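You operate a simulated robot arm through the tools that you are given. There is no shell and no other tool. Be economical: measure what you need, move in short steps, check, and stop when the job is done.

You are at the controls of a simulated two-armed robot. One attempt, no reset.

JOB
Wipe up the spill on the top of the wooden counter with the beige cloth and put it back.

Only the result counts: the job must be done as asked and must still hold three seconds after the hand-in. Knocking over, shifting, dropping, spilling or breaking anything else fails it. Flat cloth is picked up by pressing the open fingertips on it (5 to 10 N) and closing them slowly along it; thin cloth reads only 2 to 8 mm in the jaws.

ROBOT AND FRAMES
Two 7-joint arms with two-finger parallel grippers on one trunk, on a base that drives. Base frame: it is fixed to the floor where the robot stands at the start and does not move with it; the origin is under the middle of the robot, x ahead of it, y to its left, z up; the surface under the hand at the start is at about z = 107. Readings come in cm, degrees, newtons and seconds.
The left shoulder is at the start at [7, 18.8, 134], the right one opposite. With the tool pointing down near the work surface each hand reaches from about 34 to 80 cm from the robot's upright axis, wherever it stands, measured 20 degrees to its own side. Payload 3.91 kg a hand.
The tool frame of a hand sits at the grasp point between the pads (the TCP): z along the fingers, y along the line on which they close. The tips reach 3 cm beyond it. The gripper opens to 11 cm. The fingers are 2 cm wide and 1 cm thick; the gripper's body (4.8 by 11.2 cm) begins 5.5 cm behind the TCP.
Orientation is told as [roll, pitch, yaw] about the base's x, y, z axes, in that order, counted from this pose: with the fingers straight down and closing along the base's y, the tool's x points along the base's -x, its y along +y and its z along -z.

CONTROLS
- The arms move only by the tool step_arm. It takes "left_plan", "right_plan" or both (then of equal length, played together; a hand with none holds still); each is a list of rows, each a list of 7 numbers: the shift along the tool's x, y, z in units of 20 mm (1.0 is 20 mm), then the turn, a rotation vector about the tool's x, y, z in units of 8 degrees (1.0 is 8 degrees), then the finger opening in cm, from 0 to 11. In form: [[tx, ty, tz, ax, ay, az, claw], ...]. A call has 1 to 10 rows; each row shifts and turns the commanded pose from where the row before left it, along the tool's axes as they then stand. A call with a number of a shift or a turn outside -1 to 1 is refused whole. A row lasts 0.2 s, in which the tool goes at most 5 cm and 8.6 degrees; a call with a longer step from one row to the next is refused whole, and so is a gripper value outside its range. Where a pose cannot be reached the arm comes as near as it can. A force on the tool above 40 N (or 10 N above the force at the start of the call, whichever is more), or a blocked arm, ends the call early, and 0.2 s more pass. Each finger travels about 7.2 cm/s and halts on what it meets, pressing with about 27 N; the grip force reading is that of the motor and also rises with nothing between the fingers. The clock runs only during rows and for 0.2 s after the last one: add rows that do not move to give the fingers time. The reply holds the time, the measured pose of the TCP, the force on the tool along the base axes, the opening and the grip force, in the units named above and with some noise, with the torque about the TCP (base axes, N m) and any sound that the robot's microphone picked up, and new pictures: "pictures" is both (left out), scene, wrist or none (wrist: the cameras of the hands that moved).
- Cameras (640 x 400 px; columns grow to the right, rows downward): "scene" is now at [13.37, -0.49, 157.3]; the picture's right is [-0.05, -1.00, 0.00], its down [-0.58, 0.03, -0.81] and it looks along [0.81, -0.04, -0.58] (base axes); focal length 285 px, centre (320, 200). "left" rides on the left gripper at [7.2, -1.7, -10.3] in its tool frame; the picture's right is [0.23, 0.97, 0.00], its down [-0.76, 0.18, -0.62] and it looks along [-0.61, 0.14, 0.78] (tool axes); focal length 222 px, centre (320, 200). "right" rides on the right gripper at [7.2, 1.7, -10.3] in its tool frame; the picture's right is [-0.23, 0.97, 0.00], its down [-0.76, -0.18, -0.62] and it looks along [-0.61, -0.14, 0.78] (tool axes); focal length 222 px, centre (320, 200). There is no depth. A picture from a camera that has moved, and an enlarged one, comes with that camera's place and axes in the base frame and with its lens. The place of the scene camera against the robot may be out by one fixed shift of up to 1.2 cm in any direction.
- move_column(by): slides the trunk up (or, below 0, down) by that many cm; the arms and the scene camera ride with it, the base frame stays. It gives what a move gives, with no picture.
- drive_base(legs): drives the robot by 1 to 6 legs, each [ahead, turn to the left] in cm and degrees, along the robot's own axes; the way and the turn of a leg run together, so that a leg with both is an arc; at most 150 cm and 180 degrees a leg. The arms and the cameras ride along, it lands a little off, and it stops where it bumps. It gives what a move gives, and a new picture of the scene camera.
- aim_head(pan, tilt): turns the head with the scene camera to pan (to the left, within 86 degrees either way) and tilt (down, from -29 to 69), counted from straight ahead of the robot. It gives what a move gives, and a new picture of the scene camera.
- inspect(camera, box): a new picture of the part [left, top, right, bottom] of that camera's present view, enlarged. The clock stands still meanwhile.
- hand_in(): hands the job in; it is judged then, once.

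Go step by step. Nothing tells you exact positions but the pictures and the camera data: compare them with the known pose of the tool, close in by small moves and look again before you grip or let go. The budget is 120 turns and 260 pictures, counting those below and the enlarged ones. Unless the task says otherwise, let go and move clear before handing in, and close with one line.

The tools are called after "Call:" as name(argument=value, ...) on one line, values as JSON. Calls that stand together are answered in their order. step_arm: Moves the arms, as the interface text tells. Its arguments: {"type":"object","properties":{"left_plan":{"type":"array"},"right_plan":{"type":"array"},"pictures":{"type":"string","enum":["both","scene","wrist","none"]}},"required":[]} The other tools are called the same way: move_column (by) slides the trunk up or down; drive_base (legs) drives the base; aim_head (pan, tilt) turns the head that bears the scene camera; inspect (camera, box) takes an enlarged picture of a part of a camera's view; hand_in () hands the job in.

At the start:

```text
t: 0.0
left_position: [60.66, 18.0, 126.51]
left_orientation: [-0.1, 0.1, 0.0]
left_force: [0.1, -0.2, 0.2]
left_torque: [-0.02, -0.01, -0.03]
left_finger_gap: 11.01
left_gripper_force: 0.0
right_position: [55.22, -29.73, 134.23]
right_orientation: [0.0, 0.1, 0.0]
right_force: [0.6, 0.0, -0.2]
right_torque: [-0.02, -0.03, -0.02]
right_finger_gap: 10.97
right_gripper_force: 0.0
trunk travel left (down, up): [-85.0, 9.0]
robot x, y, heading: [-0.13, 0.01, -0.1]
head pan, tilt: [-3.0, 35.4]
```

scene: 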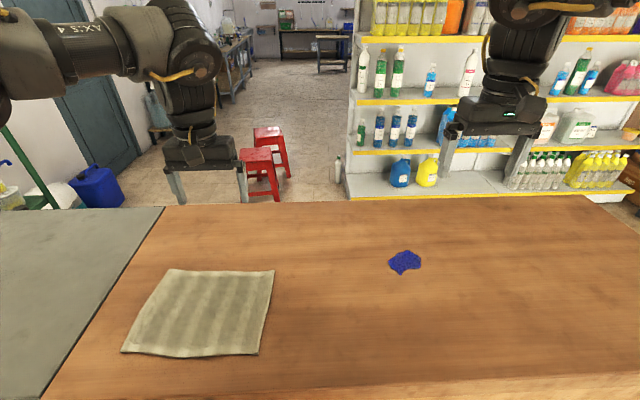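
right: 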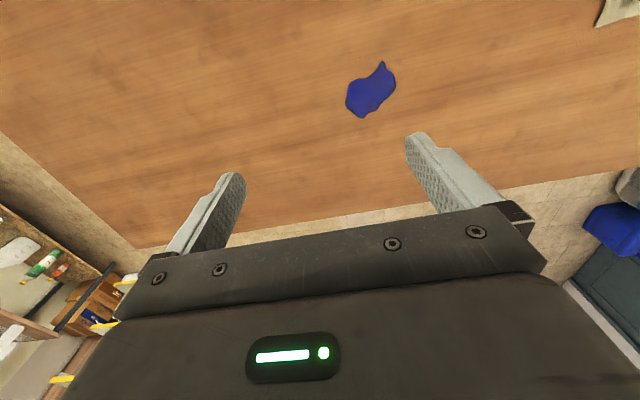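
left: 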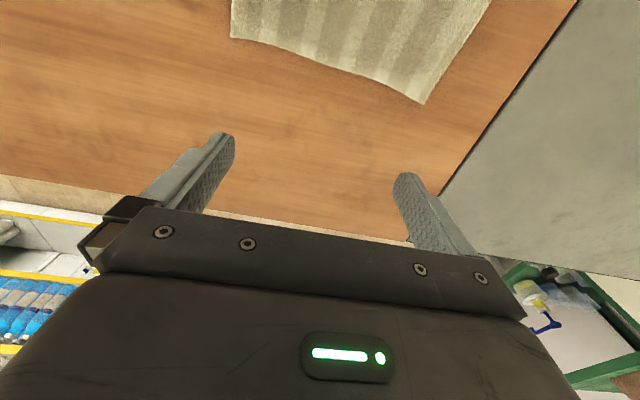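

I see the beige cloth flat at about x 38–58, y 8–33 and the blue spill near (58, −22), on a top at z≈107. I'll bring the left hand over the middle of the cloth and move the right hand out of the way to the right.

Call:
step_arm(left_plan=[[0.63, 0.1, 0.6, 0, 0, 0, 8], [0.63, 0.1, 0.6, 0, 0, 0, 6], [0.63, 0.1, 0.6, 0, 0, 0, 6], [0.63, 0.1, 0.6, 0, 0, 0, 6], [0.63, 0.1, 0.6, 0, 0, 0, 6], [0.63, 0.1, 0.6, 0, 0, 0, 6], [0.63, 0.1, 0.6, 0, 0, 0, 6], [0.63, 0.1, 0.6, 0, 0, 0, 6], [0.63, 0.1, 0.6, 0, 0, 0, 6], [0.63, 0.1, 0.6, 0, 0, 0, 6]], right_plan=[[0, -1, 0, 0, 0, 0, 11], [0, -1, 0, 0, 0, 0, 11], [0, -1, 0, 0, 0, 0, 11], [0, -1, 0, 0, 0, 0, 11], [0, -1, 0, 0, 0, 0, 11], [0, -1, 0, 0, 0, 0, 11], [0, -1, 0, 0, 0, 0, 11], [0, -1, 0, 0, 0, 0, 11], [0, -1, 0, 0, 0, 0, 11], [0, -1, 0, 0, 0, 0, 11]])

```text
t: 2.2
left_position: [48.16, 19.99, 114.48]
left_orientation: [-0.1, 0.2, -0.2]
left_force: [0.6, 0.4, 0.2]
left_torque: [-0.01, 0.01, 0.0]
left_finger_gap: 6.0
left_gripper_force: 0.2
right_position: [54.56, -48.6, 132.27]
right_orientation: [0.0, -0.2, 0.0]
right_force: [-0.5, -0.5, 0.1]
right_torque: [0.02, -0.01, -0.02]
right_finger_gap: 11.0
right_gripper_force: 0.1
right hand out of reach, approached as far as the arm can: row 9, 10
trunk travel left (down, up): [-85.0, 9.0]
robot x, y, heading: [-0.03, 0.24, 0.0]
head pan, tilt: [-3.0, 35.4]
camera scene: at [13.38, -0.56, 157.31], right [-0.05, -1.0, 0.0], down [-0.58, 0.03, -0.81], along [0.81, -0.04, -0.58], focal length 285 px, centre (320, 200)
camera right: at [47.25, -46.6, 142.64], right [0.23, 0.97, 0.0], down [0.76, -0.18, 0.63], along [0.61, -0.14, -0.78], focal length 222 px, centre (320, 200)
camera left: at [40.89, 18.32, 124.71], right [-0.22, 0.97, 0.0], down [0.76, 0.17, 0.62], along [0.6, 0.14, -0.78], focal length 222 px, centre (320, 200)
```

scene: 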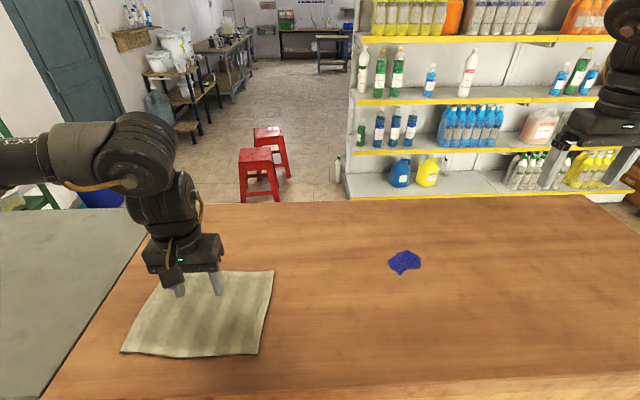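
right: 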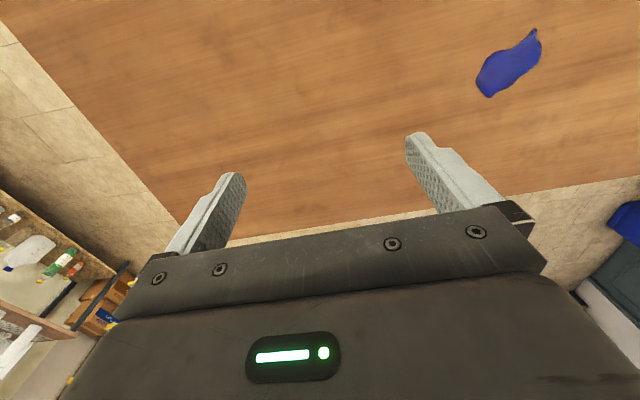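
left: 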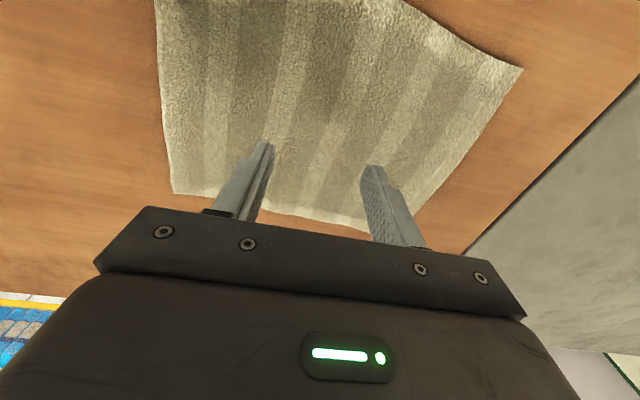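

The left fingers stand over the middle of the cloth, with about 4.5 cm to go. I'll lower until I feel contact.

Call:
step_arm(left_plan=[[0, 0, 0.8, 0, 0, 0, 6], [0, 0, 0.8, 0, 0, 0, 6], [0, 0, 0.3, 0, 0, 0, 6], [0, 0, 0.1, 0, 0, 0, 6], [0, 0, 0, 0, 0, 0, 6]], pictures="wrist")

```text
t: 3.4
left_position: [48.04, 19.97, 110.49]
left_orientation: [0.0, 0.1, -0.1]
left_force: [0.0, -0.4, 1.2]
left_torque: [0.01, 0.03, -0.01]
left_finger_gap: 6.0
left_gripper_force: 0.1
right_position: [54.58, -48.44, 132.34]
right_orientation: [0.0, -0.1, 0.0]
right_force: [-0.3, -0.1, -1.1]
right_torque: [0.03, -0.05, 0.0]
right_finger_gap: 10.99
right_gripper_force: 0.0
trunk travel left (down, up): [-85.0, 9.0]
robot x, y, heading: [0.09, 0.01, 0.1]
head pan, tilt: [-3.0, 35.4]
camera left: at [40.79, 18.3, 120.71], right [-0.23, 0.97, 0.0], down [0.76, 0.18, 0.62], along [0.61, 0.14, -0.78], focal length 222 px, centre (320, 200)
```

left: 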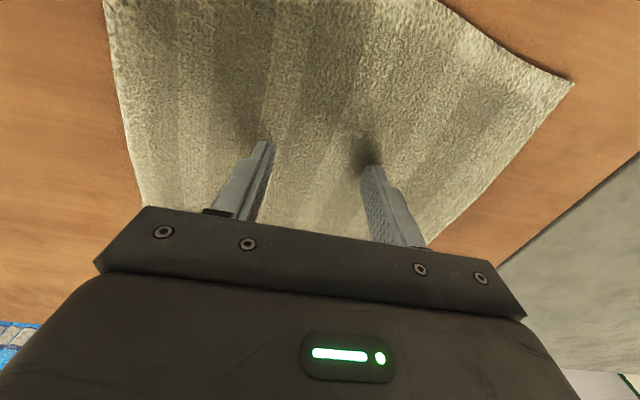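

Nearly touching. I'll lower in small steps to get 5–10 N.

Call:
step_arm(left_plan=[[0, 0, 0.1, 0, 0, 0, 6], [0, 0, 0.1, 0, 0, 0, 6], [0, 0, 0, 0, 0, 0, 6]], pictures="none")

```text
t: 4.2
left_position: [48.09, 20.0, 110.31]
left_orientation: [-0.1, -0.2, 0.1]
left_force: [6.3, 3.2, 23.4]
left_torque: [0.14, -0.2, -0.02]
left_finger_gap: 6.0
left_gripper_force: 0.1
right_position: [54.42, -48.5, 132.38]
right_orientation: [0.0, -0.3, 0.0]
right_force: [-0.2, 0.2, 0.0]
right_torque: [0.02, 0.02, 0.02]
right_finger_gap: 11.01
right_gripper_force: 0.1
trunk travel left (down, up): [-85.0, 9.0]
robot x, y, heading: [0.06, 0.42, 0.2]
head pan, tilt: [-3.0, 35.4]
```

That is 23 N, too much. I'll back off about 2.5 mm and check.

Call:
step_arm(left_plan=[[0, 0, -0.12, 0, 0, 0, 6], [0, 0, 0, 0, 0, 0, 6]], pictures="none")

```text
t: 4.8
left_position: [47.9, 19.91, 110.32]
left_orientation: [0.1, 0.1, 0.1]
left_force: [2.9, 0.7, 11.9]
left_torque: [0.06, -0.08, 0.03]
left_finger_gap: 5.99
left_gripper_force: 0.1
right_position: [54.44, -48.44, 132.33]
right_orientation: [0.0, -0.3, 0.0]
right_force: [0.4, -0.1, 0.7]
right_torque: [0.0, 0.0, 0.01]
right_finger_gap: 11.01
right_gripper_force: 0.1
trunk travel left (down, up): [-85.0, 9.0]
robot x, y, heading: [-0.27, 0.19, -0.2]
head pan, tilt: [-3.0, 35.4]
```

Still about 12 N; I'll ease off 1 mm more and close slowly.

Call:
step_arm(left_plan=[[0, 0, -0.04, 0, 0, 0, 6], [0, 0, 0, 0, 0, 0, 5.4], [0, 0, 0, 0, 0, 0, 4.8], [0, 0, 0, 0, 0, 0, 4.2], [0, 0, 0, 0, 0, 0, 3.6], [0, 0, 0, 0, 0, 0, 3.0], [0, 0, 0, 0, 0, 0, 2.4], [0, 0, 0, 0, 0, 0, 1.8], [0, 0, 0, 0, 0, 0, 1.2]], pictures="wrist")

Call:
step_arm(left_plan=[[0, 0, 0, 0, 0, 0, 0.6], [0, 0, 0, 0, 0, 0, 0], [0, 0, 0, 0, 0, 0, 0], [0, 0, 0, 0, 0, 0, 0]], pictures="both")

```text
t: 6.8
left_position: [48.06, 20.13, 110.43]
left_orientation: [0.1, 0.1, 0.0]
left_force: [-0.2, -0.1, 4.0]
left_torque: [0.0, 0.04, 0.01]
left_finger_gap: 1.2
left_gripper_force: 0.2
right_position: [54.4, -48.39, 132.35]
right_orientation: [0.0, -0.3, 0.0]
right_force: [0.6, 0.6, -0.7]
right_torque: [-0.02, 0.0, -0.01]
right_finger_gap: 10.98
right_gripper_force: 0.0
trunk travel left (down, up): [-85.0, 9.0]
robot x, y, heading: [-0.02, -0.09, -0.0]
head pan, tilt: [-3.0, 35.4]
camera left: at [40.74, 18.3, 120.62], right [-0.23, 0.97, 0.0], down [0.76, 0.18, 0.62], along [0.61, 0.14, -0.78], focal length 222 px, centre (320, 200)
```

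left: 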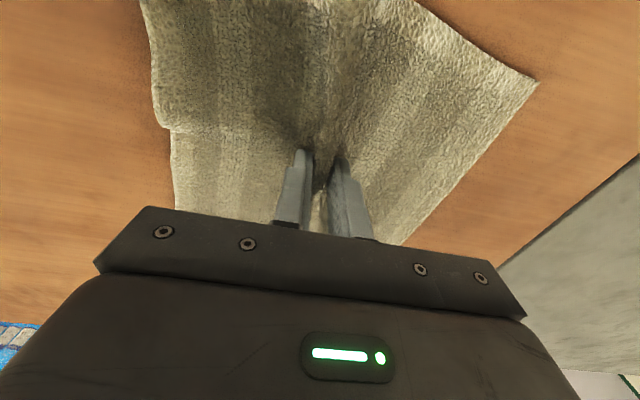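

```text
t: 7.8
left_position: [48.15, 20.01, 110.44]
left_orientation: [0.0, 0.0, 0.2]
left_force: [1.3, 2.2, 9.1]
left_torque: [0.03, -0.01, -0.03]
left_finger_gap: 0.53
left_gripper_force: 26.5
right_position: [54.5, -48.31, 132.4]
right_orientation: [-0.1, -0.3, 0.0]
right_force: [-0.6, 0.0, 0.6]
right_torque: [-0.02, 0.01, 0.0]
right_finger_gap: 11.0
right_gripper_force: 0.0
trunk travel left (down, up): [-85.0, 9.0]
robot x, y, heading: [0.06, -0.41, -0.3]
head pan, tilt: [-3.0, 35.4]
camera scene: at [13.27, -0.49, 157.32], right [-0.05, -1.0, 0.0], down [-0.58, 0.03, -0.81], along [0.81, -0.04, -0.58], focal length 285 px, centre (320, 200)
camera left: at [40.7, 18.33, 120.64], right [-0.23, 0.97, 0.0], down [0.76, 0.18, 0.62], along [0.61, 0.14, -0.78], focal length 222 px, centre (320, 200)
```

scene: 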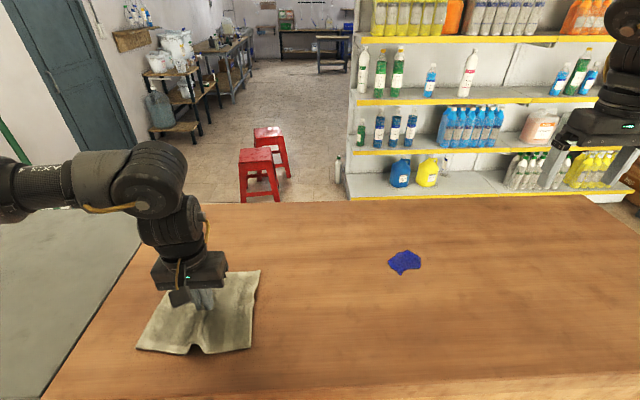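
left: 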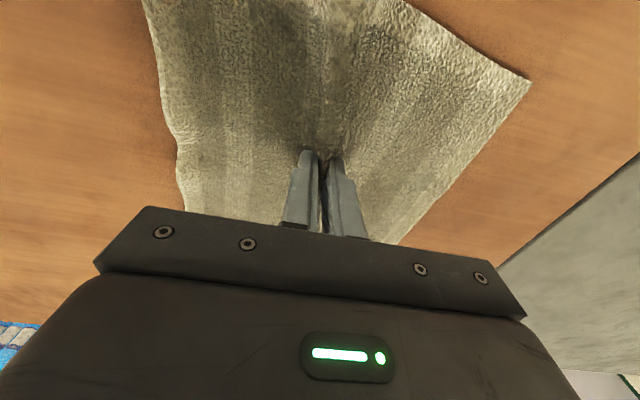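

The cloth is gripped (0.53 cm, two layers). I'll lift it slightly and trail it toward the spill.

Call:
step_arm(left_plan=[[0, 0, -0.5, 0, 0, 0, 0], [-0.22, -1, 0, 0, 0, 0, 0], [-0.22, -1, 0, 0, 0, 0, 0], [-0.22, -1, 0, 0, 0, 0, 0], [-0.22, -1, 0, 0, 0, 0, 0], [-0.22, -1, 0, 0, 0, 0, 0], [-0.22, -1, 0, 0, 0, 0, 0], [-0.22, -1, 0, 0, 0, 0, 0]], pictures="scene")

```text
t: 9.6
left_position: [52.18, 6.78, 111.67]
left_orientation: [0.1, 0.2, 0.0]
left_force: [0.0, 0.2, -0.4]
left_torque: [0.0, -0.01, -0.01]
left_finger_gap: 0.46
left_gripper_force: 27.4
left hand out of reach, approached as far as the arm can: row 2, 3, 5
right_position: [54.57, -48.43, 132.22]
right_orientation: [0.1, -0.2, 0.0]
right_force: [-0.1, -1.1, 0.1]
right_torque: [0.02, -0.02, 0.01]
right_finger_gap: 10.97
right_gripper_force: 0.0
trunk travel left (down, up): [-85.0, 9.0]
robot x, y, heading: [0.27, 0.11, -0.2]
head pan, tilt: [-3.0, 35.4]
camera scene: at [13.38, -0.66, 157.3], right [-0.05, -1.0, 0.0], down [-0.58, 0.03, -0.81], along [0.81, -0.04, -0.58], focal length 285 px, centre (320, 200)
```

scene: 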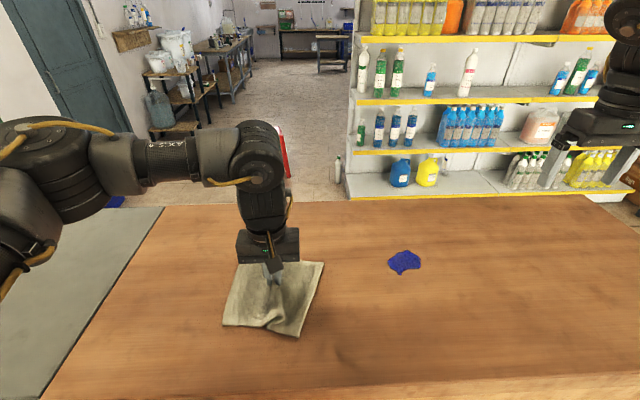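

The cloth follows, slightly turned. I'll carry on toward the spill.

Call:
step_arm(left_plan=[[-0.2, -1, 0, 0, 0, 0, 0], [-0.2, -1, 0, 0, 0, 0, 0], [-0.2, -1, 0, 0, 0, 0, 0], [-0.2, -1, 0, 0, 0, 0, 0], [-0.2, -1, 0, 0, 0, 0, 0], [-0.2, -1, 0, 0, 0, 0, 0], [-0.2, -1, 0, 0, 0, 0, 0], [-0.2, -1, 0, 0, 0, 0, 0], [-0.2, -1, 0, 0, 0, 0, 0]], pictures="scene")

```text
t: 11.6
left_position: [55.52, -10.31, 111.85]
left_orientation: [0.1, 0.1, 0.0]
left_force: [-0.4, 0.2, -0.4]
left_torque: [0.03, 0.0, 0.0]
left_finger_gap: 0.47
left_gripper_force: 26.9
left hand out of reach, approached as far as the arm can: row 9
right_position: [54.58, -48.49, 132.19]
right_orientation: [0.1, -0.3, 0.0]
right_force: [0.1, 0.1, -0.1]
right_torque: [-0.03, 0.02, 0.02]
right_finger_gap: 11.01
right_gripper_force: 0.1
trunk travel left (down, up): [-85.0, 9.0]
robot x, y, heading: [0.07, 0.22, 0.1]
head pan, tilt: [-3.0, 35.4]
camera scene: at [13.35, -0.65, 157.31], right [-0.05, -1.0, 0.0], down [-0.58, 0.03, -0.81], along [0.81, -0.04, -0.58], focal length 285 px, centre (320, 200)
```

scene: 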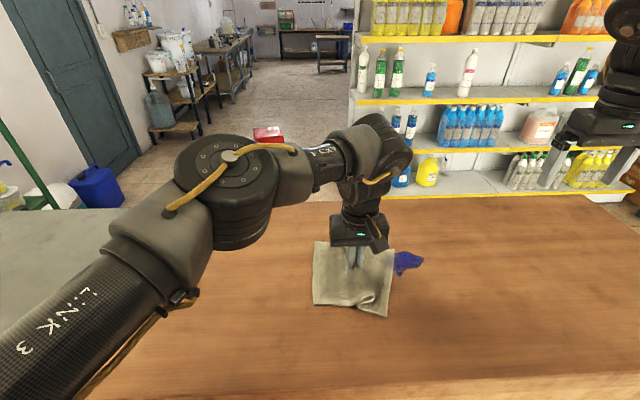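

The left arm is near its joint limits here, so I'll turn the base 15° to the right. That swings the cloth in front of the spill with reach to spare.

Call:
drive_base(legs=[[0, -15]])

```text
t: 12.5
left_position: [54.69, -13.99, 111.84]
left_orientation: [-0.6, 0.1, -4.9]
left_force: [-0.4, 1.1, -0.1]
left_torque: [-0.03, 0.02, 0.03]
left_finger_gap: 0.49
left_gripper_force: 27.1
right_position: [50.49, -51.78, 132.62]
right_orientation: [-0.5, -0.3, -4.9]
right_force: [0.8, 1.2, 0.0]
right_torque: [-0.09, 0.02, -0.02]
right_finger_gap: 11.01
right_gripper_force: 0.1
trunk travel left (down, up): [-85.0, 9.0]
robot x, y, heading: [0.12, -0.01, -4.7]
head pan, tilt: [-3.0, 35.4]
stopped in leg 1: the robot was blocked; the commanded pose is now the measured one
camera scene: at [13.56, -0.69, 157.29], right [-0.13, -0.99, 0.01], down [-0.58, 0.07, -0.81], along [0.81, -0.11, -0.58], focal length 285 px, centre (320, 200)
```

scene: 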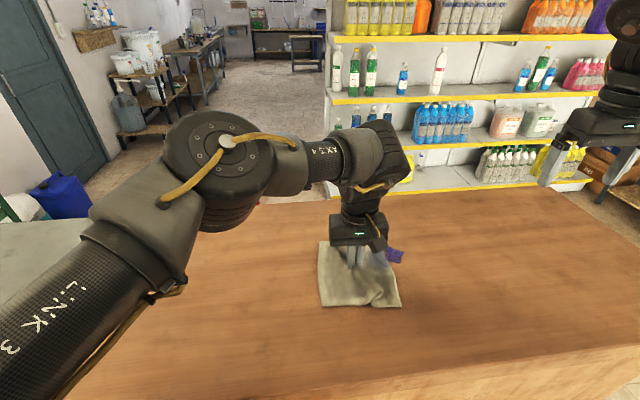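

The base bumped after about 5°, probably on the counter. From here I'll try to reach the spill with the arm, 8 cm more to the right and 3 cm ahead.

Call:
step_arm(left_plan=[[-0.3, -0.6, 0, 0, 0, 0, 0], [-0.3, -0.6, 0, 0, 0, 0, 0], [-0.3, -0.6, 0, 0, 0, 0, 0], [-0.3, -0.6, 0, 0, 0, 0, 0], [-0.3, -0.6, 0, 0, 0, 0, 0], [-0.3, -0.6, 0, 0, 0, 0, 0], [0, 0, 0, 0, 0, 0, 0]], pictures="both")

```text
t: 14.1
left_position: [54.54, -14.82, 111.8]
left_orientation: [-0.1, 0.0, -4.9]
left_force: [-1.2, -0.5, -0.9]
left_torque: [0.03, 0.02, 0.04]
left_finger_gap: 0.48
left_gripper_force: 27.2
left hand out of reach, approached as far as the arm can: row 1, 2, 3, 4, 5, 6
right_position: [50.16, -52.75, 132.28]
right_orientation: [-0.1, -0.3, -5.0]
right_force: [0.3, -0.3, -0.1]
right_torque: [0.02, -0.02, 0.04]
right_finger_gap: 10.99
right_gripper_force: 0.1
trunk travel left (down, up): [-85.0, 9.0]
robot x, y, heading: [0.03, 0.12, -4.7]
head pan, tilt: [-3.0, 35.4]
camera scene: at [13.3, -1.8, 157.3], right [-0.14, -0.99, 0.0], down [-0.57, 0.08, -0.81], along [0.81, -0.11, -0.58], focal length 285 px, centre (320, 200)
camera left: at [47.11, -15.82, 122.06], right [-0.14, 0.99, 0.0], down [0.77, 0.11, 0.62], along [0.62, 0.09, -0.78], focal length 222 px, centre (320, 200)
```

scene: 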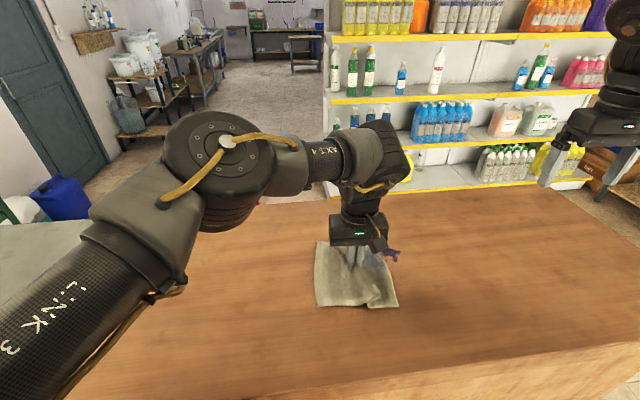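
left: 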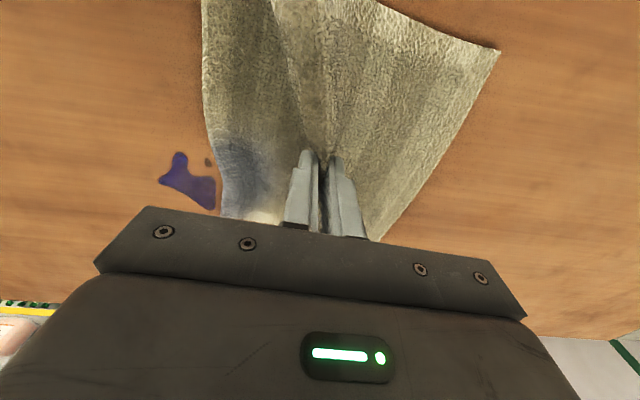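

The spill is already being soaked up where the cloth touches it. The arm is stuck at this orientation, so I'll turn the hand clockwise to free the joint and see whether it reaches further.

Call:
step_arm(left_plan=[[0, 0, 0, 0, 0, 1, 0], [0, 0, 0, 0, 0, 1, 0], [0, 0, 0, 0, 0, 1, 0], [0, 0, 0, 0, 0, 0, 0]], pictures="none")

Call:
step_arm(left_plan=[[-0.5, -0.5, 0, 0, 0, 0, 0], [-0.5, -0.5, 0, 0, 0, 0, 0], [0, 0, 0, 0, 0, 0, 0]], pictures="none")

```text
t: 15.1
left_position: [54.64, -14.66, 111.98]
left_orientation: [0.0, -0.1, -29.0]
left_force: [0.6, -0.1, 0.3]
left_torque: [0.0, 0.02, 0.07]
left_finger_gap: 0.49
left_gripper_force: 27.7
right_position: [50.24, -52.52, 132.4]
right_orientation: [-0.1, -0.3, -4.9]
right_force: [-0.2, -0.8, 0.2]
right_torque: [0.01, 0.01, -0.02]
right_finger_gap: 11.01
right_gripper_force: 0.0
trunk travel left (down, up): [-85.0, 9.0]
robot x, y, heading: [0.07, -0.03, -4.6]
head pan, tilt: [-3.0, 35.4]
```

```text
t: 15.9
left_position: [54.62, -14.72, 111.85]
left_orientation: [-0.1, -0.1, -28.9]
left_force: [0.4, 0.5, -0.2]
left_torque: [0.01, -0.02, 0.03]
left_finger_gap: 0.48
left_gripper_force: 27.2
left hand out of reach, approached as far as the arm can: row 1, 2
right_position: [50.32, -52.55, 132.37]
right_orientation: [-0.1, -0.3, -4.9]
right_force: [-0.4, -0.1, 0.7]
right_torque: [-0.01, -0.01, -0.01]
right_finger_gap: 11.0
right_gripper_force: 0.1
trunk travel left (down, up): [-85.0, 9.0]
robot x, y, heading: [-0.03, 0.03, -4.6]
head pan, tilt: [-3.0, 35.4]
```

The shoulder is the limit. I'll back the base off 8 cm, push the hand out again to compensate, then turn right.

Call:
drive_base(legs=[[-8, 0]])

Call:
step_arm(left_plan=[[-0.9, 0.45, 0, 0, 0, 0, 0], [-0.9, 0.45, 0, 0, 0, 0, 0], [-0.9, 0.45, 0, 0, 0, 0, 0], [-0.9, 0.45, 0, 0, 0, 0, 0], [0, 0, 0, 0, 0, 0, 0]], pictures="scene")

```text
t: 17.0
left_position: [47.65, -14.17, 111.44]
left_orientation: [-0.3, 0.4, -29.0]
left_force: [0.2, 0.4, 0.3]
left_torque: [0.04, -0.01, 0.05]
left_finger_gap: 0.49
left_gripper_force: 26.9
right_position: [43.64, -52.0, 131.86]
right_orientation: [-0.2, 0.3, -4.9]
right_force: [-0.4, -0.4, 0.3]
right_torque: [-0.03, 0.04, -0.01]
right_finger_gap: 11.0
right_gripper_force: 0.1
trunk travel left (down, up): [-85.0, 9.0]
robot x, y, heading: [-7.6, 0.67, -4.8]
head pan, tilt: [-3.0, 35.4]
camera scene: at [6.94, -1.2, 157.24], right [-0.13, -0.99, 0.0], down [-0.58, 0.08, -0.81], along [0.8, -0.11, -0.59], focal length 285 px, centre (320, 200)
```

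scene: 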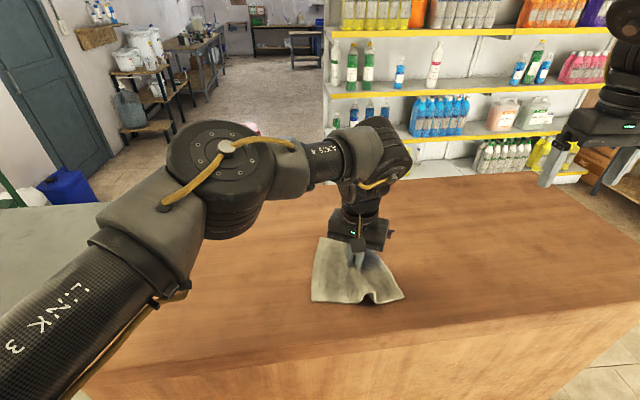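

```text
t: 18.2
left_position: [53.25, -10.32, 111.84]
left_orientation: [-0.2, -0.1, -28.8]
left_force: [-0.1, 0.2, -0.7]
left_torque: [0.01, -0.01, 0.06]
left_finger_gap: 0.5
left_gripper_force: 27.2
left hand out of reach, approached as far as the arm can: row 1, 2, 3, 4
right_position: [42.41, -51.92, 132.24]
right_orientation: [-0.1, -0.2, -4.9]
right_force: [0.4, 0.1, -0.6]
right_torque: [0.01, -0.02, 0.01]
right_finger_gap: 11.0
right_gripper_force: 0.1
trunk travel left (down, up): [-85.0, 9.0]
robot x, y, heading: [-7.94, 0.54, -4.5]
head pan, tilt: [-3.0, 35.4]
camera scene: at [5.61, -1.06, 157.28], right [-0.13, -0.99, 0.0], down [-0.58, 0.08, -0.81], along [0.81, -0.11, -0.58], focal length 285 px, centre (320, 200)
```

scene: 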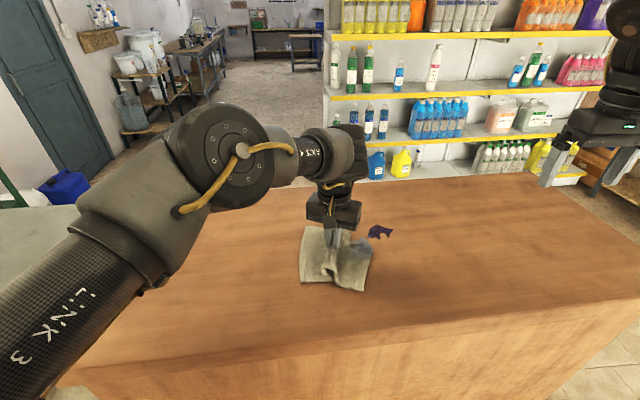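

Some of the spill still shows, with thin smears. Now I'll turn right by 15°.

Call:
drive_base(legs=[[0, -15]])

```text
t: 19.5
left_position: [48.31, -25.55, 111.86]
left_orientation: [-0.2, 0.0, -43.7]
left_force: [0.4, -0.4, 0.6]
left_torque: [0.01, 0.0, 0.09]
left_finger_gap: 0.48
left_gripper_force: 26.9
right_position: [27.21, -62.93, 132.35]
right_orientation: [-0.2, -0.3, -19.7]
right_force: [-0.4, -0.5, -0.2]
right_torque: [0.0, 0.0, 0.0]
right_finger_gap: 11.02
right_gripper_force: 0.0
trunk travel left (down, up): [-85.0, 9.0]
robot x, y, heading: [-8.27, 0.58, -19.8]
head pan, tilt: [-3.0, 35.4]
camera scene: at [4.66, -4.43, 157.29], right [-0.38, -0.92, 0.0], down [-0.54, 0.22, -0.81], along [0.75, -0.31, -0.58], focal length 285 px, centre (320, 200)
```

scene: 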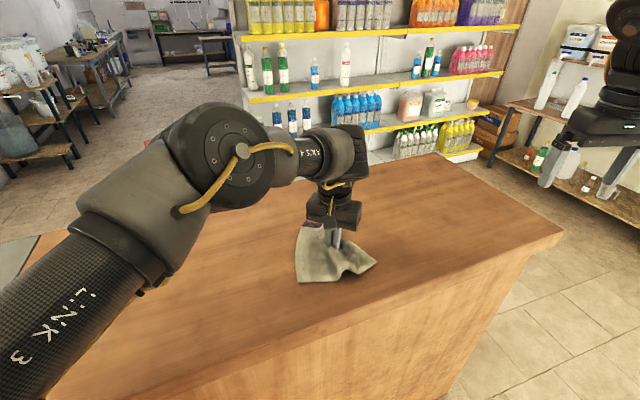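

The turn went through. Now I'll move the hand over the spill at (58, −22).

Call:
step_arm(left_plan=[[-0.48, 0.94, 0, 0, 0, 0, 0], [-0.48, 0.94, 0, 0, 0, 0, 0], [-0.48, 0.94, 0, 0, 0, 0, 0], [-0.48, 0.94, 0, 0, 0, 0, 0], [-0.48, 0.94, 0, 0, 0, 0, 0], [0, 0, 0, 0, 0, 0, 0]])

```text
t: 20.9
left_position: [55.46, -20.41, 111.92]
left_orientation: [-0.1, -0.3, -43.7]
left_force: [-1.0, -0.6, -0.2]
left_torque: [0.0, -0.02, 0.02]
left_finger_gap: 0.49
left_gripper_force: 27.3
left hand out of reach, approached as far as the arm can: row 3, 4, 5
right_position: [27.16, -63.04, 132.37]
right_orientation: [-0.1, -0.3, -19.6]
right_force: [-0.6, -0.2, -1.0]
right_torque: [0.05, -0.01, -0.03]
right_finger_gap: 11.03
right_gripper_force: 0.0
trunk travel left (down, up): [-85.0, 9.0]
robot x, y, heading: [-7.83, 0.66, -19.4]
head pan, tilt: [-3.0, 35.4]
camera scene: at [4.48, -4.53, 157.31], right [-0.38, -0.92, 0.0], down [-0.54, 0.22, -0.81], along [0.75, -0.31, -0.58], focal length 285 px, centre (320, 200)
camera left: at [48.93, -16.58, 122.02], right [0.51, 0.86, 0.0], down [0.67, -0.4, 0.62], along [0.54, -0.32, -0.78], focal length 222 px, centre (320, 200)
```

scene: 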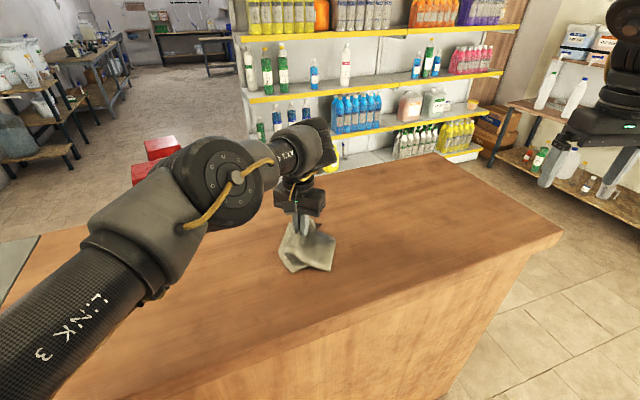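
left: 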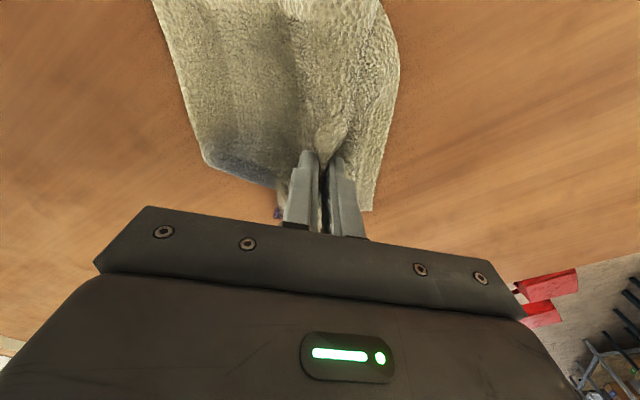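

The remaining blue is near (58.6, −27), just beyond the arm's reach. I'll untwist the hand and creep the base forward 4 cm.

Call:
step_arm(left_plan=[[0, 0, 0, 0, 0, -1, 0], [0, 0, 0, 0, 0, -1, 0], [0, 0, 0, 0, 0, -1, 0], [0, 0, 0, 0, 0, 0, 0]], pictures="none")

Call:
drive_base(legs=[[4, 0]])

```text
t: 21.9
left_position: [55.47, -20.3, 111.73]
left_orientation: [-0.2, -0.1, -19.5]
left_force: [-0.7, -0.8, 0.5]
left_torque: [0.02, 0.03, -0.09]
left_finger_gap: 0.46
left_gripper_force: 27.1
right_position: [27.2, -62.94, 132.31]
right_orientation: [-0.1, -0.3, -19.7]
right_force: [-0.2, -0.6, -0.4]
right_torque: [-0.07, 0.0, -0.02]
right_finger_gap: 11.0
right_gripper_force: 0.0
trunk travel left (down, up): [-85.0, 9.0]
robot x, y, heading: [-8.08, 0.7, -19.5]
head pan, tilt: [-3.0, 35.4]
```

```text
t: 22.8
left_position: [58.45, -21.59, 112.28]
left_orientation: [-0.3, -0.5, -19.7]
left_force: [-0.2, -1.2, 0.6]
left_torque: [0.03, -0.05, -0.11]
left_finger_gap: 0.48
left_gripper_force: 27.0
right_position: [29.98, -64.16, 132.84]
right_orientation: [0.0, -0.8, -19.7]
right_force: [-0.9, 0.0, -0.1]
right_torque: [0.04, -0.02, 0.0]
right_finger_gap: 10.99
right_gripper_force: 0.0
trunk travel left (down, up): [-85.0, 9.0]
robot x, y, heading: [-4.48, -0.66, -19.4]
head pan, tilt: [-3.0, 35.4]
camera scene: at [7.67, -5.65, 157.35], right [-0.38, -0.92, 0.0], down [-0.53, 0.22, -0.82], along [0.75, -0.31, -0.58], focal length 285 px, centre (320, 200)
```

scene: 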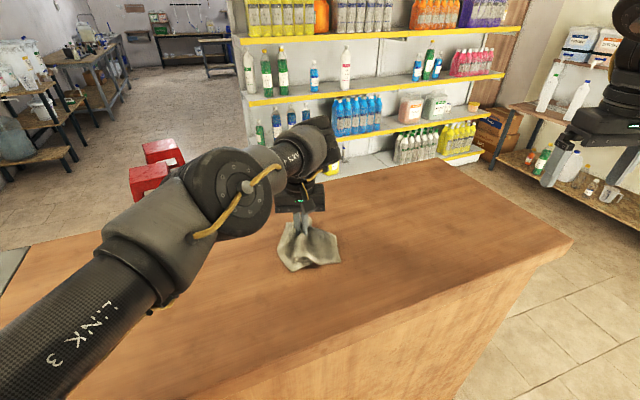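

The base moved freely. I'll shift the cloth to (59, −26.5), lower it to press, and look.

Call:
step_arm(left_plan=[[-0.36, -0.75, 0, 0, 0, 0, 0], [-0.36, -0.75, 0, 0, 0, 0, 0], [-0.36, -0.75, 0, 0, 0, 0, 0], [0, 0, 0.7, 0, 0, 0, 0], [0, 0, 0, 0, 0, 0, 0]])

```text
t: 24.0
left_position: [57.56, -23.83, 110.82]
left_orientation: [-0.2, -0.5, -19.7]
left_force: [2.6, -1.4, 8.0]
left_torque: [-0.09, -0.14, -0.01]
left_finger_gap: 0.46
left_gripper_force: 27.4
left hand out of reach, approached as far as the arm can: row 1, 2, 3
right_position: [30.37, -64.15, 132.65]
right_orientation: [-0.2, -0.7, -19.6]
right_force: [-0.4, 0.5, 0.7]
right_torque: [0.03, -0.01, 0.0]
right_finger_gap: 11.0
right_gripper_force: 0.0
trunk travel left (down, up): [-85.0, 9.0]
robot x, y, heading: [-4.35, -0.74, -19.1]
head pan, tilt: [-3.0, 35.4]
camera scene: at [8.05, -5.73, 157.34], right [-0.38, -0.92, 0.0], down [-0.53, 0.22, -0.82], along [0.75, -0.31, -0.58], focal length 285 px, centre (320, 200)
camera left: at [49.98, -22.8, 120.95], right [0.11, 0.99, -0.01], down [0.77, -0.09, 0.63], along [0.62, -0.08, -0.78], focal length 222 px, centre (320, 200)
```

scene: 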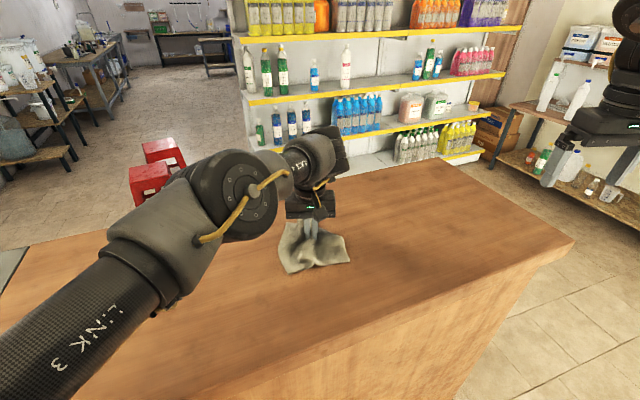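
left: 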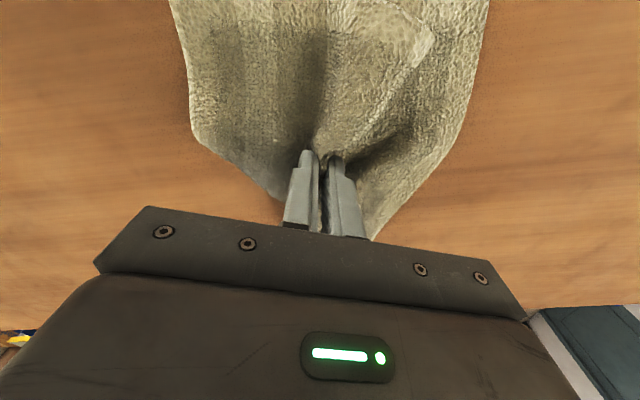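

I press at 8 N and no blue is visible on the near side. I'll rub back and forth over the spill area and check the force.

Call:
step_arm(left_plan=[[0, 1, 0, 0, 0, 0, 0], [0, 1, 0, 0, 0, 0, 0], [0.5, 0, 0, 0, 0, 0, 0], [0, -1, 0, 0, 0, 0, 0], [0, -1, 0, 0, 0, 0, 0], [0.5, 0, 0, 0, 0, 0, 0], [0, 1, 0, 0, 0, 0, 0], [0, 1, 0, 0, 0, 0, 0], [0, 0, 0, 0, 0, 0, 0]], pictures="wrist")

```text
t: 26.0
left_position: [56.84, -19.32, 110.65]
left_orientation: [-0.1, -0.3, -19.7]
left_force: [0.1, -0.1, 7.4]
left_torque: [-0.04, -0.09, -0.1]
left_finger_gap: 0.45
left_gripper_force: 27.1
right_position: [30.28, -64.33, 132.6]
right_orientation: [0.0, -0.6, -19.8]
right_force: [-0.4, -0.5, -0.8]
right_torque: [-0.01, -0.01, -0.01]
right_finger_gap: 10.96
right_gripper_force: 0.1
trunk travel left (down, up): [-85.0, 9.0]
robot x, y, heading: [-4.06, -0.61, -19.5]
head pan, tilt: [-3.0, 35.4]
camera left: at [49.41, -18.42, 120.81], right [0.11, 0.99, 0.0], down [0.77, -0.09, 0.63], along [0.62, -0.07, -0.78], focal length 222 px, centre (320, 200)
```

left: 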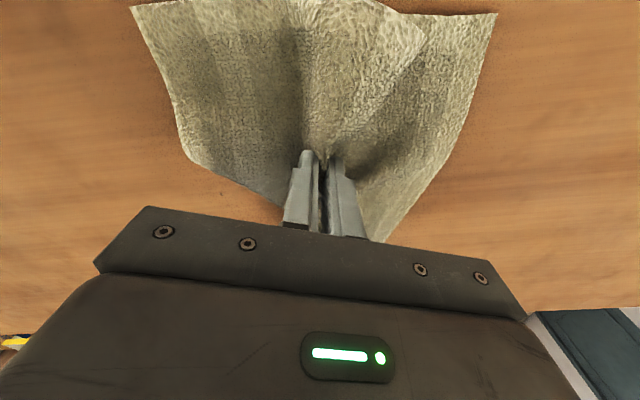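

Pressing well. I'll check whether any faint residue is left in view.

Call:
inspect(camera="left", box=[0, 100, 320, 300])

Call:
inspect(camera="scene", box=[220, 180, 420, 305])

```text
2.00 times, centred on (160, 200) of left
camera zoom: at [49.41, -18.42, 120.81], right [0.11, 0.99, 0.0], down [0.77, -0.09, 0.63], along [0.62, -0.07, -0.78], focal length 444 px, centre (640, 200)
```

zoom: 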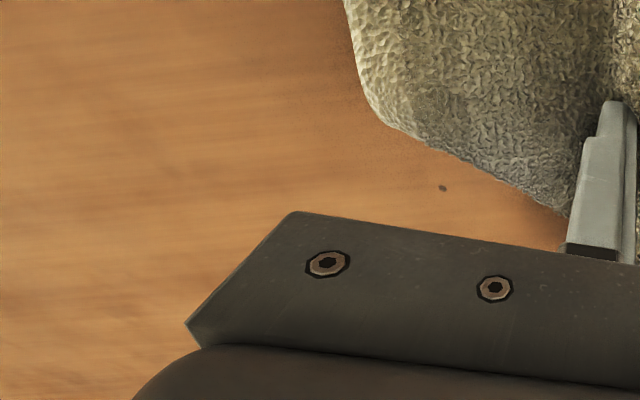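

```text
3.20 times, centred on (320, 242) of scene
camera zoom: at [8.09, -5.85, 157.32], right [-0.38, -0.92, 0.0], down [-0.53, 0.22, -0.82], along [0.75, -0.31, -0.58], focal length 912 px, centre (320, 64)
```

zoom: 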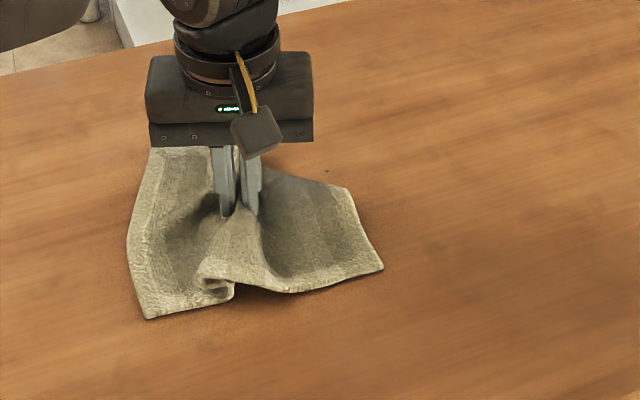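

One small droplet remains at about (59, −27). I'll lift slightly, turn the base 8° more and drive 3 cm forward to bring it well into reach.

Call:
step_arm(left_plan=[[0, 0, -0.5, 0, 0, 0, 0], [0, 0, 0, 0, 0, 0, 0]], pictures="none")

Call:
drive_base(legs=[[0, -8], [3, 0]])

```text
t: 26.6
left_position: [56.94, -19.28, 111.6]
left_orientation: [-0.2, -0.1, -19.7]
left_force: [-0.6, 1.1, 0.1]
left_torque: [0.04, 0.02, -0.05]
left_finger_gap: 0.45
left_gripper_force: 27.3
right_position: [30.52, -64.1, 132.54]
right_orientation: [-0.1, -0.6, -19.7]
right_force: [0.2, 1.0, 0.0]
right_torque: [-0.01, -0.01, 0.02]
right_finger_gap: 10.99
right_gripper_force: 0.1
trunk travel left (down, up): [-85.0, 9.0]
robot x, y, heading: [-4.11, -0.45, -19.6]
head pan, tilt: [-3.0, 35.4]
```

```text
t: 28.0
left_position: [55.93, -28.72, 112.04]
left_orientation: [-0.3, -0.6, -27.7]
left_force: [-0.2, 0.4, 0.6]
left_torque: [0.0, -0.03, 0.05]
left_finger_gap: 0.49
left_gripper_force: 27.1
right_position: [23.26, -69.16, 133.12]
right_orientation: [-0.1, -1.0, -27.6]
right_force: [-0.7, 1.3, 0.1]
right_torque: [-0.05, -0.07, 0.01]
right_finger_gap: 11.0
right_gripper_force: 0.1
trunk travel left (down, up): [-85.0, 9.0]
robot x, y, heading: [-1.69, -2.05, -27.4]
head pan, tilt: [-3.0, 35.4]
camera scene: at [9.38, -8.33, 157.4], right [-0.51, -0.86, 0.0], down [-0.5, 0.29, -0.82], along [0.7, -0.42, -0.57], focal length 285 px, centre (320, 200)
```

scene: 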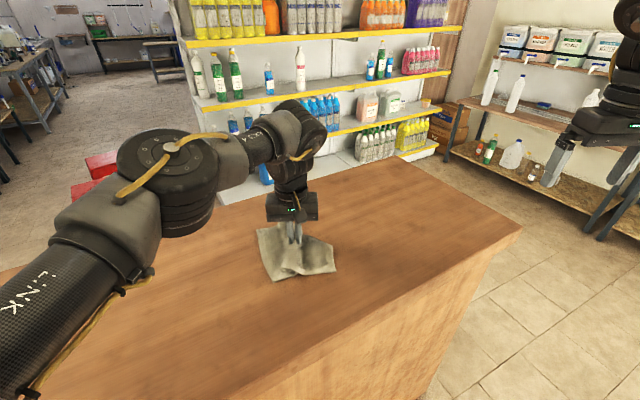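

Now I'll press and rub over (59, −27).

Call:
step_arm(left_plan=[[-0.4, 0.5, 0, 0, 0, 0, 0], [0, 0, 0.7, 0, 0, 0, 0], [-0.4, 0.55, 0, 0, 0, 0, 0], [-0.4, 0.55, 0, 0, 0, 0, 0], [0, 0.8, 0, 0, 0, 0, 0], [-0.6, 0, 0, 0, 0, 0, 0], [0, -0.8, 0, 0, 0, 0, 0], [0, -0.8, 0, 0, 0, 0, 0], [0, -0.8, 0, 0, 0, 0, 0], [0, 0, 0, 0, 0, 0, 0]], pictures="wrist")

```text
t: 29.3
left_position: [60.89, -26.09, 110.47]
left_orientation: [-0.8, -0.3, -27.5]
left_force: [-7.0, 0.5, 22.0]
left_torque: [-0.03, 0.28, 0.0]
left_finger_gap: 0.49
left_gripper_force: 27.0
right_position: [23.66, -69.51, 132.9]
right_orientation: [0.0, -0.8, -27.7]
right_force: [0.2, 0.2, -0.3]
right_torque: [-0.02, 0.04, 0.03]
right_finger_gap: 11.02
right_gripper_force: 0.1
trunk travel left (down, up): [-85.0, 9.0]
robot x, y, heading: [-1.19, -1.89, -27.4]
head pan, tilt: [-3.0, 35.4]
stopped in row 6 (left hand): the force on the tool passed its limit at 44 N (the readings are from after the stop); the commanded pose is now the measured one
camera left: at [53.63, -24.1, 120.76], right [0.25, 0.97, -0.01], down [0.76, -0.19, 0.63], along [0.6, -0.17, -0.78], focal length 222 px, centre (320, 200)
```

left: 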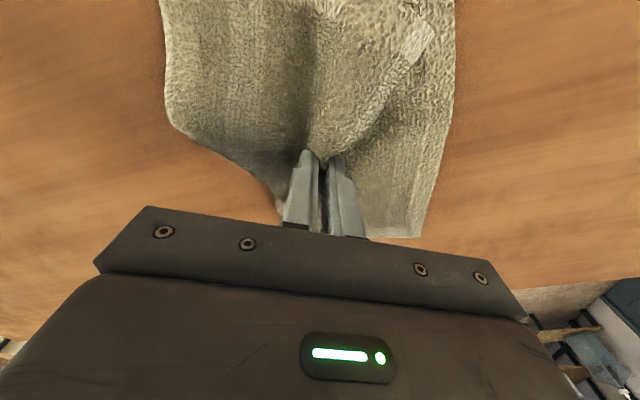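

Pressing a bit hard, so I'll ease off 2 mm and continue rubbing around the spot.

Call:
step_arm(left_plan=[[0, 0, -0.12, 0, 0, 0, 0], [0, -0.8, 0, 0, 0, 0, 0], [0, -0.8, 0, 0, 0, 0, 0], [0.6, 0, 0, 0, 0, 0, 0], [0, 0.8, 0, 0, 0, 0, 0], [0, 0.8, 0, 0, 0, 0, 0], [0.6, 0, 0, 0, 0, 0, 0], [0, -0.8, 0, 0, 0, 0, 0], [0, -0.8, 0, 0, 0, 0, 0], [0, 0, 0, 0, 0, 0, 0]], pictures="wrist")

```text
t: 31.5
left_position: [57.35, -27.76, 110.61]
left_orientation: [-0.7, -0.2, -27.7]
left_force: [-1.6, -1.9, 14.3]
left_torque: [-0.12, 0.09, 0.03]
left_finger_gap: 0.45
left_gripper_force: 27.4
right_position: [23.66, -69.6, 132.86]
right_orientation: [0.0, -0.7, -27.7]
right_force: [-0.3, 0.3, 0.0]
right_torque: [-0.01, 0.0, 0.04]
right_finger_gap: 11.0
right_gripper_force: 0.1
trunk travel left (down, up): [-85.0, 9.0]
robot x, y, heading: [-1.58, -2.03, -27.9]
head pan, tilt: [-3.0, 35.4]
camera left: at [50.01, -25.92, 120.81], right [0.25, 0.97, -0.01], down [0.76, -0.19, 0.62], along [0.6, -0.17, -0.78], focal length 222 px, centre (320, 200)
```

left: 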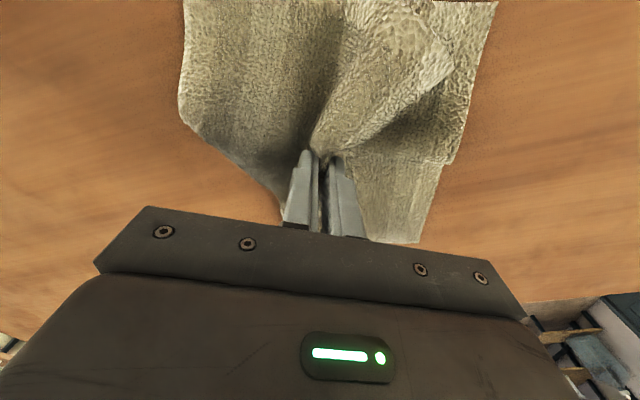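

I'll lift slightly and slide the cloth aside, back toward its home, to look at the whole area.

Call:
step_arm(left_plan=[[0, 0, -0.5, 0, 0, 0, 0], [0.5, 0.8, 0, 0, 0, 0, 0], [0.5, 0.8, 0, 0, 0, 0, 0], [0.5, 0.8, 0, 0, 0, 0, 0], [0.5, 0.8, 0, 0, 0, 0, 0], [0.5, 0.8, 0, 0, 0, 0, 0], [0.5, 0.8, 0, 0, 0, 0, 0], [0.5, 0.8, 0, 0, 0, 0, 0], [0.5, 0.8, 0, 0, 0, 0, 0], [0.5, 0.8, 0, 0, 0, 0, 0]], pictures="both")

Call:
inspect(camera="scene", box=[200, 160, 440, 310])

```text
t: 33.7
left_position: [56.12, -10.93, 111.41]
left_orientation: [-0.6, -0.1, -27.5]
left_force: [-0.7, 0.1, 0.3]
left_torque: [-0.01, -0.01, 0.01]
left_finger_gap: 0.49
left_gripper_force: 27.2
right_position: [23.87, -69.66, 132.76]
right_orientation: [-0.1, -0.6, -27.8]
right_force: [0.2, 0.8, -1.0]
right_torque: [-0.02, 0.0, 0.01]
right_finger_gap: 11.0
right_gripper_force: 0.1
trunk travel left (down, up): [-85.0, 9.0]
robot x, y, heading: [-1.66, -2.02, -27.6]
head pan, tilt: [-3.0, 35.4]
camera scene: at [10.16, -8.8, 157.31], right [-0.51, -0.86, 0.0], down [-0.5, 0.29, -0.81], along [0.7, -0.42, -0.58], focal length 285 px, centre (320, 200)
camera left: at [48.9, -8.95, 121.59], right [0.25, 0.97, -0.01], down [0.76, -0.19, 0.62], along [0.6, -0.16, -0.78], focal length 222 px, centre (320, 200)
```

scene: 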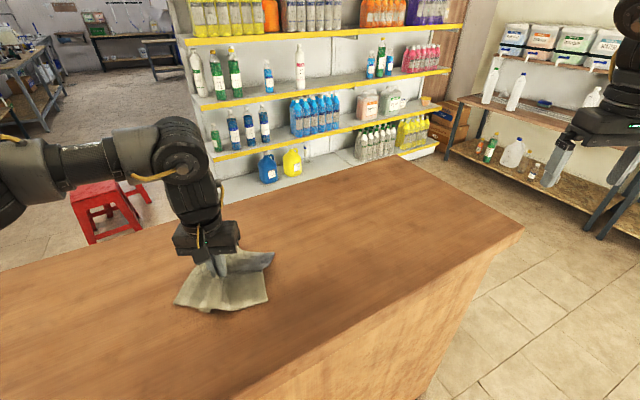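
left: 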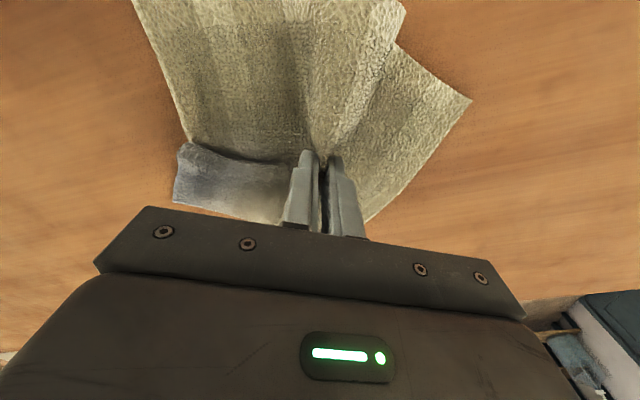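

```text
2.67 times, centred on (320, 235) of scene
camera zoom: at [10.16, -8.8, 157.31], right [-0.51, -0.86, 0.0], down [-0.5, 0.29, -0.81], along [0.7, -0.42, -0.58], focal length 760 px, centre (320, 107)
```

zoom: 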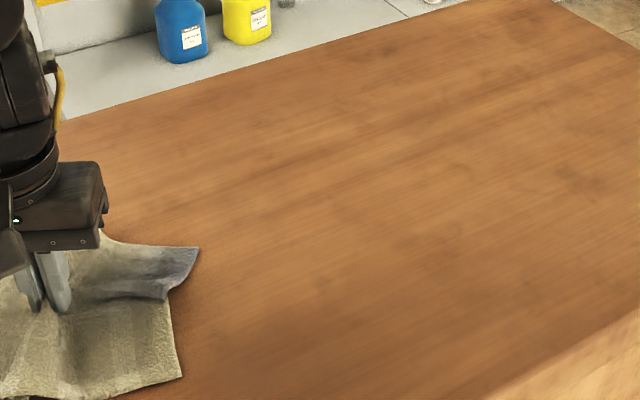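

The wiped area looks clean. Now I'll turn the base back left by 27°, which carries the trailing cloth to about its home and gives a clear view of the area.

Call:
drive_base(legs=[[-3, 0], [0, 27]])

Call:
inspect(camera="scene", box=[280, 190, 520, 340])

```text
t: 35.9
left_position: [51.3, 17.55, 111.39]
left_orientation: [-0.4, -0.2, -0.3]
left_force: [0.6, -0.1, -1.0]
left_torque: [-0.01, 0.03, -0.08]
left_finger_gap: 0.51
left_gripper_force: 27.1
right_position: [49.2, -49.54, 132.55]
right_orientation: [0.0, -0.6, -0.6]
right_force: [0.2, 0.5, -0.7]
right_torque: [0.02, 0.0, 0.0]
right_finger_gap: 11.0
right_gripper_force: 0.1
trunk travel left (down, up): [-85.0, 9.0]
robot x, y, heading: [-3.99, -0.67, -0.3]
head pan, tilt: [-3.0, 35.4]
camera scene: at [9.31, -1.47, 157.3], right [-0.06, -1.0, 0.0], down [-0.58, 0.04, -0.81], along [0.81, -0.05, -0.58], focal length 285 px, centre (320, 200)
```

scene: 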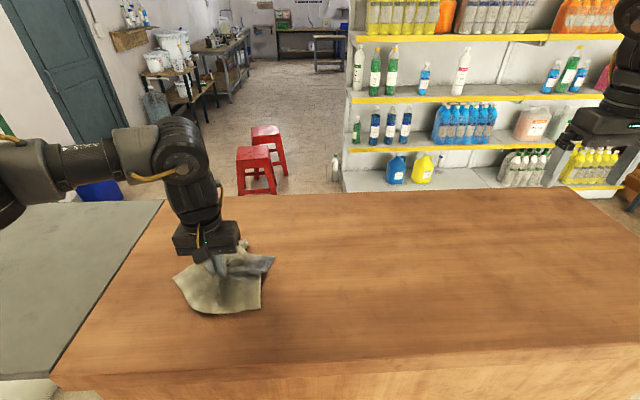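

```text
2.67 times, centred on (400, 265) of scene
camera zoom: at [9.31, -1.47, 157.3], right [-0.06, -1.0, 0.0], down [-0.58, 0.04, -0.81], along [0.81, -0.05, -0.58], focal length 760 px, centre (107, 27)
```

zoom: 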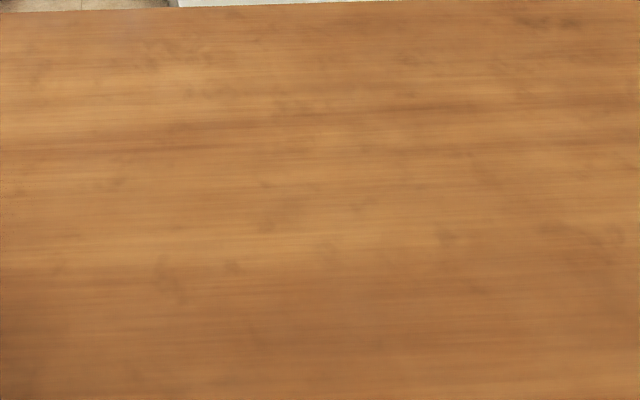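

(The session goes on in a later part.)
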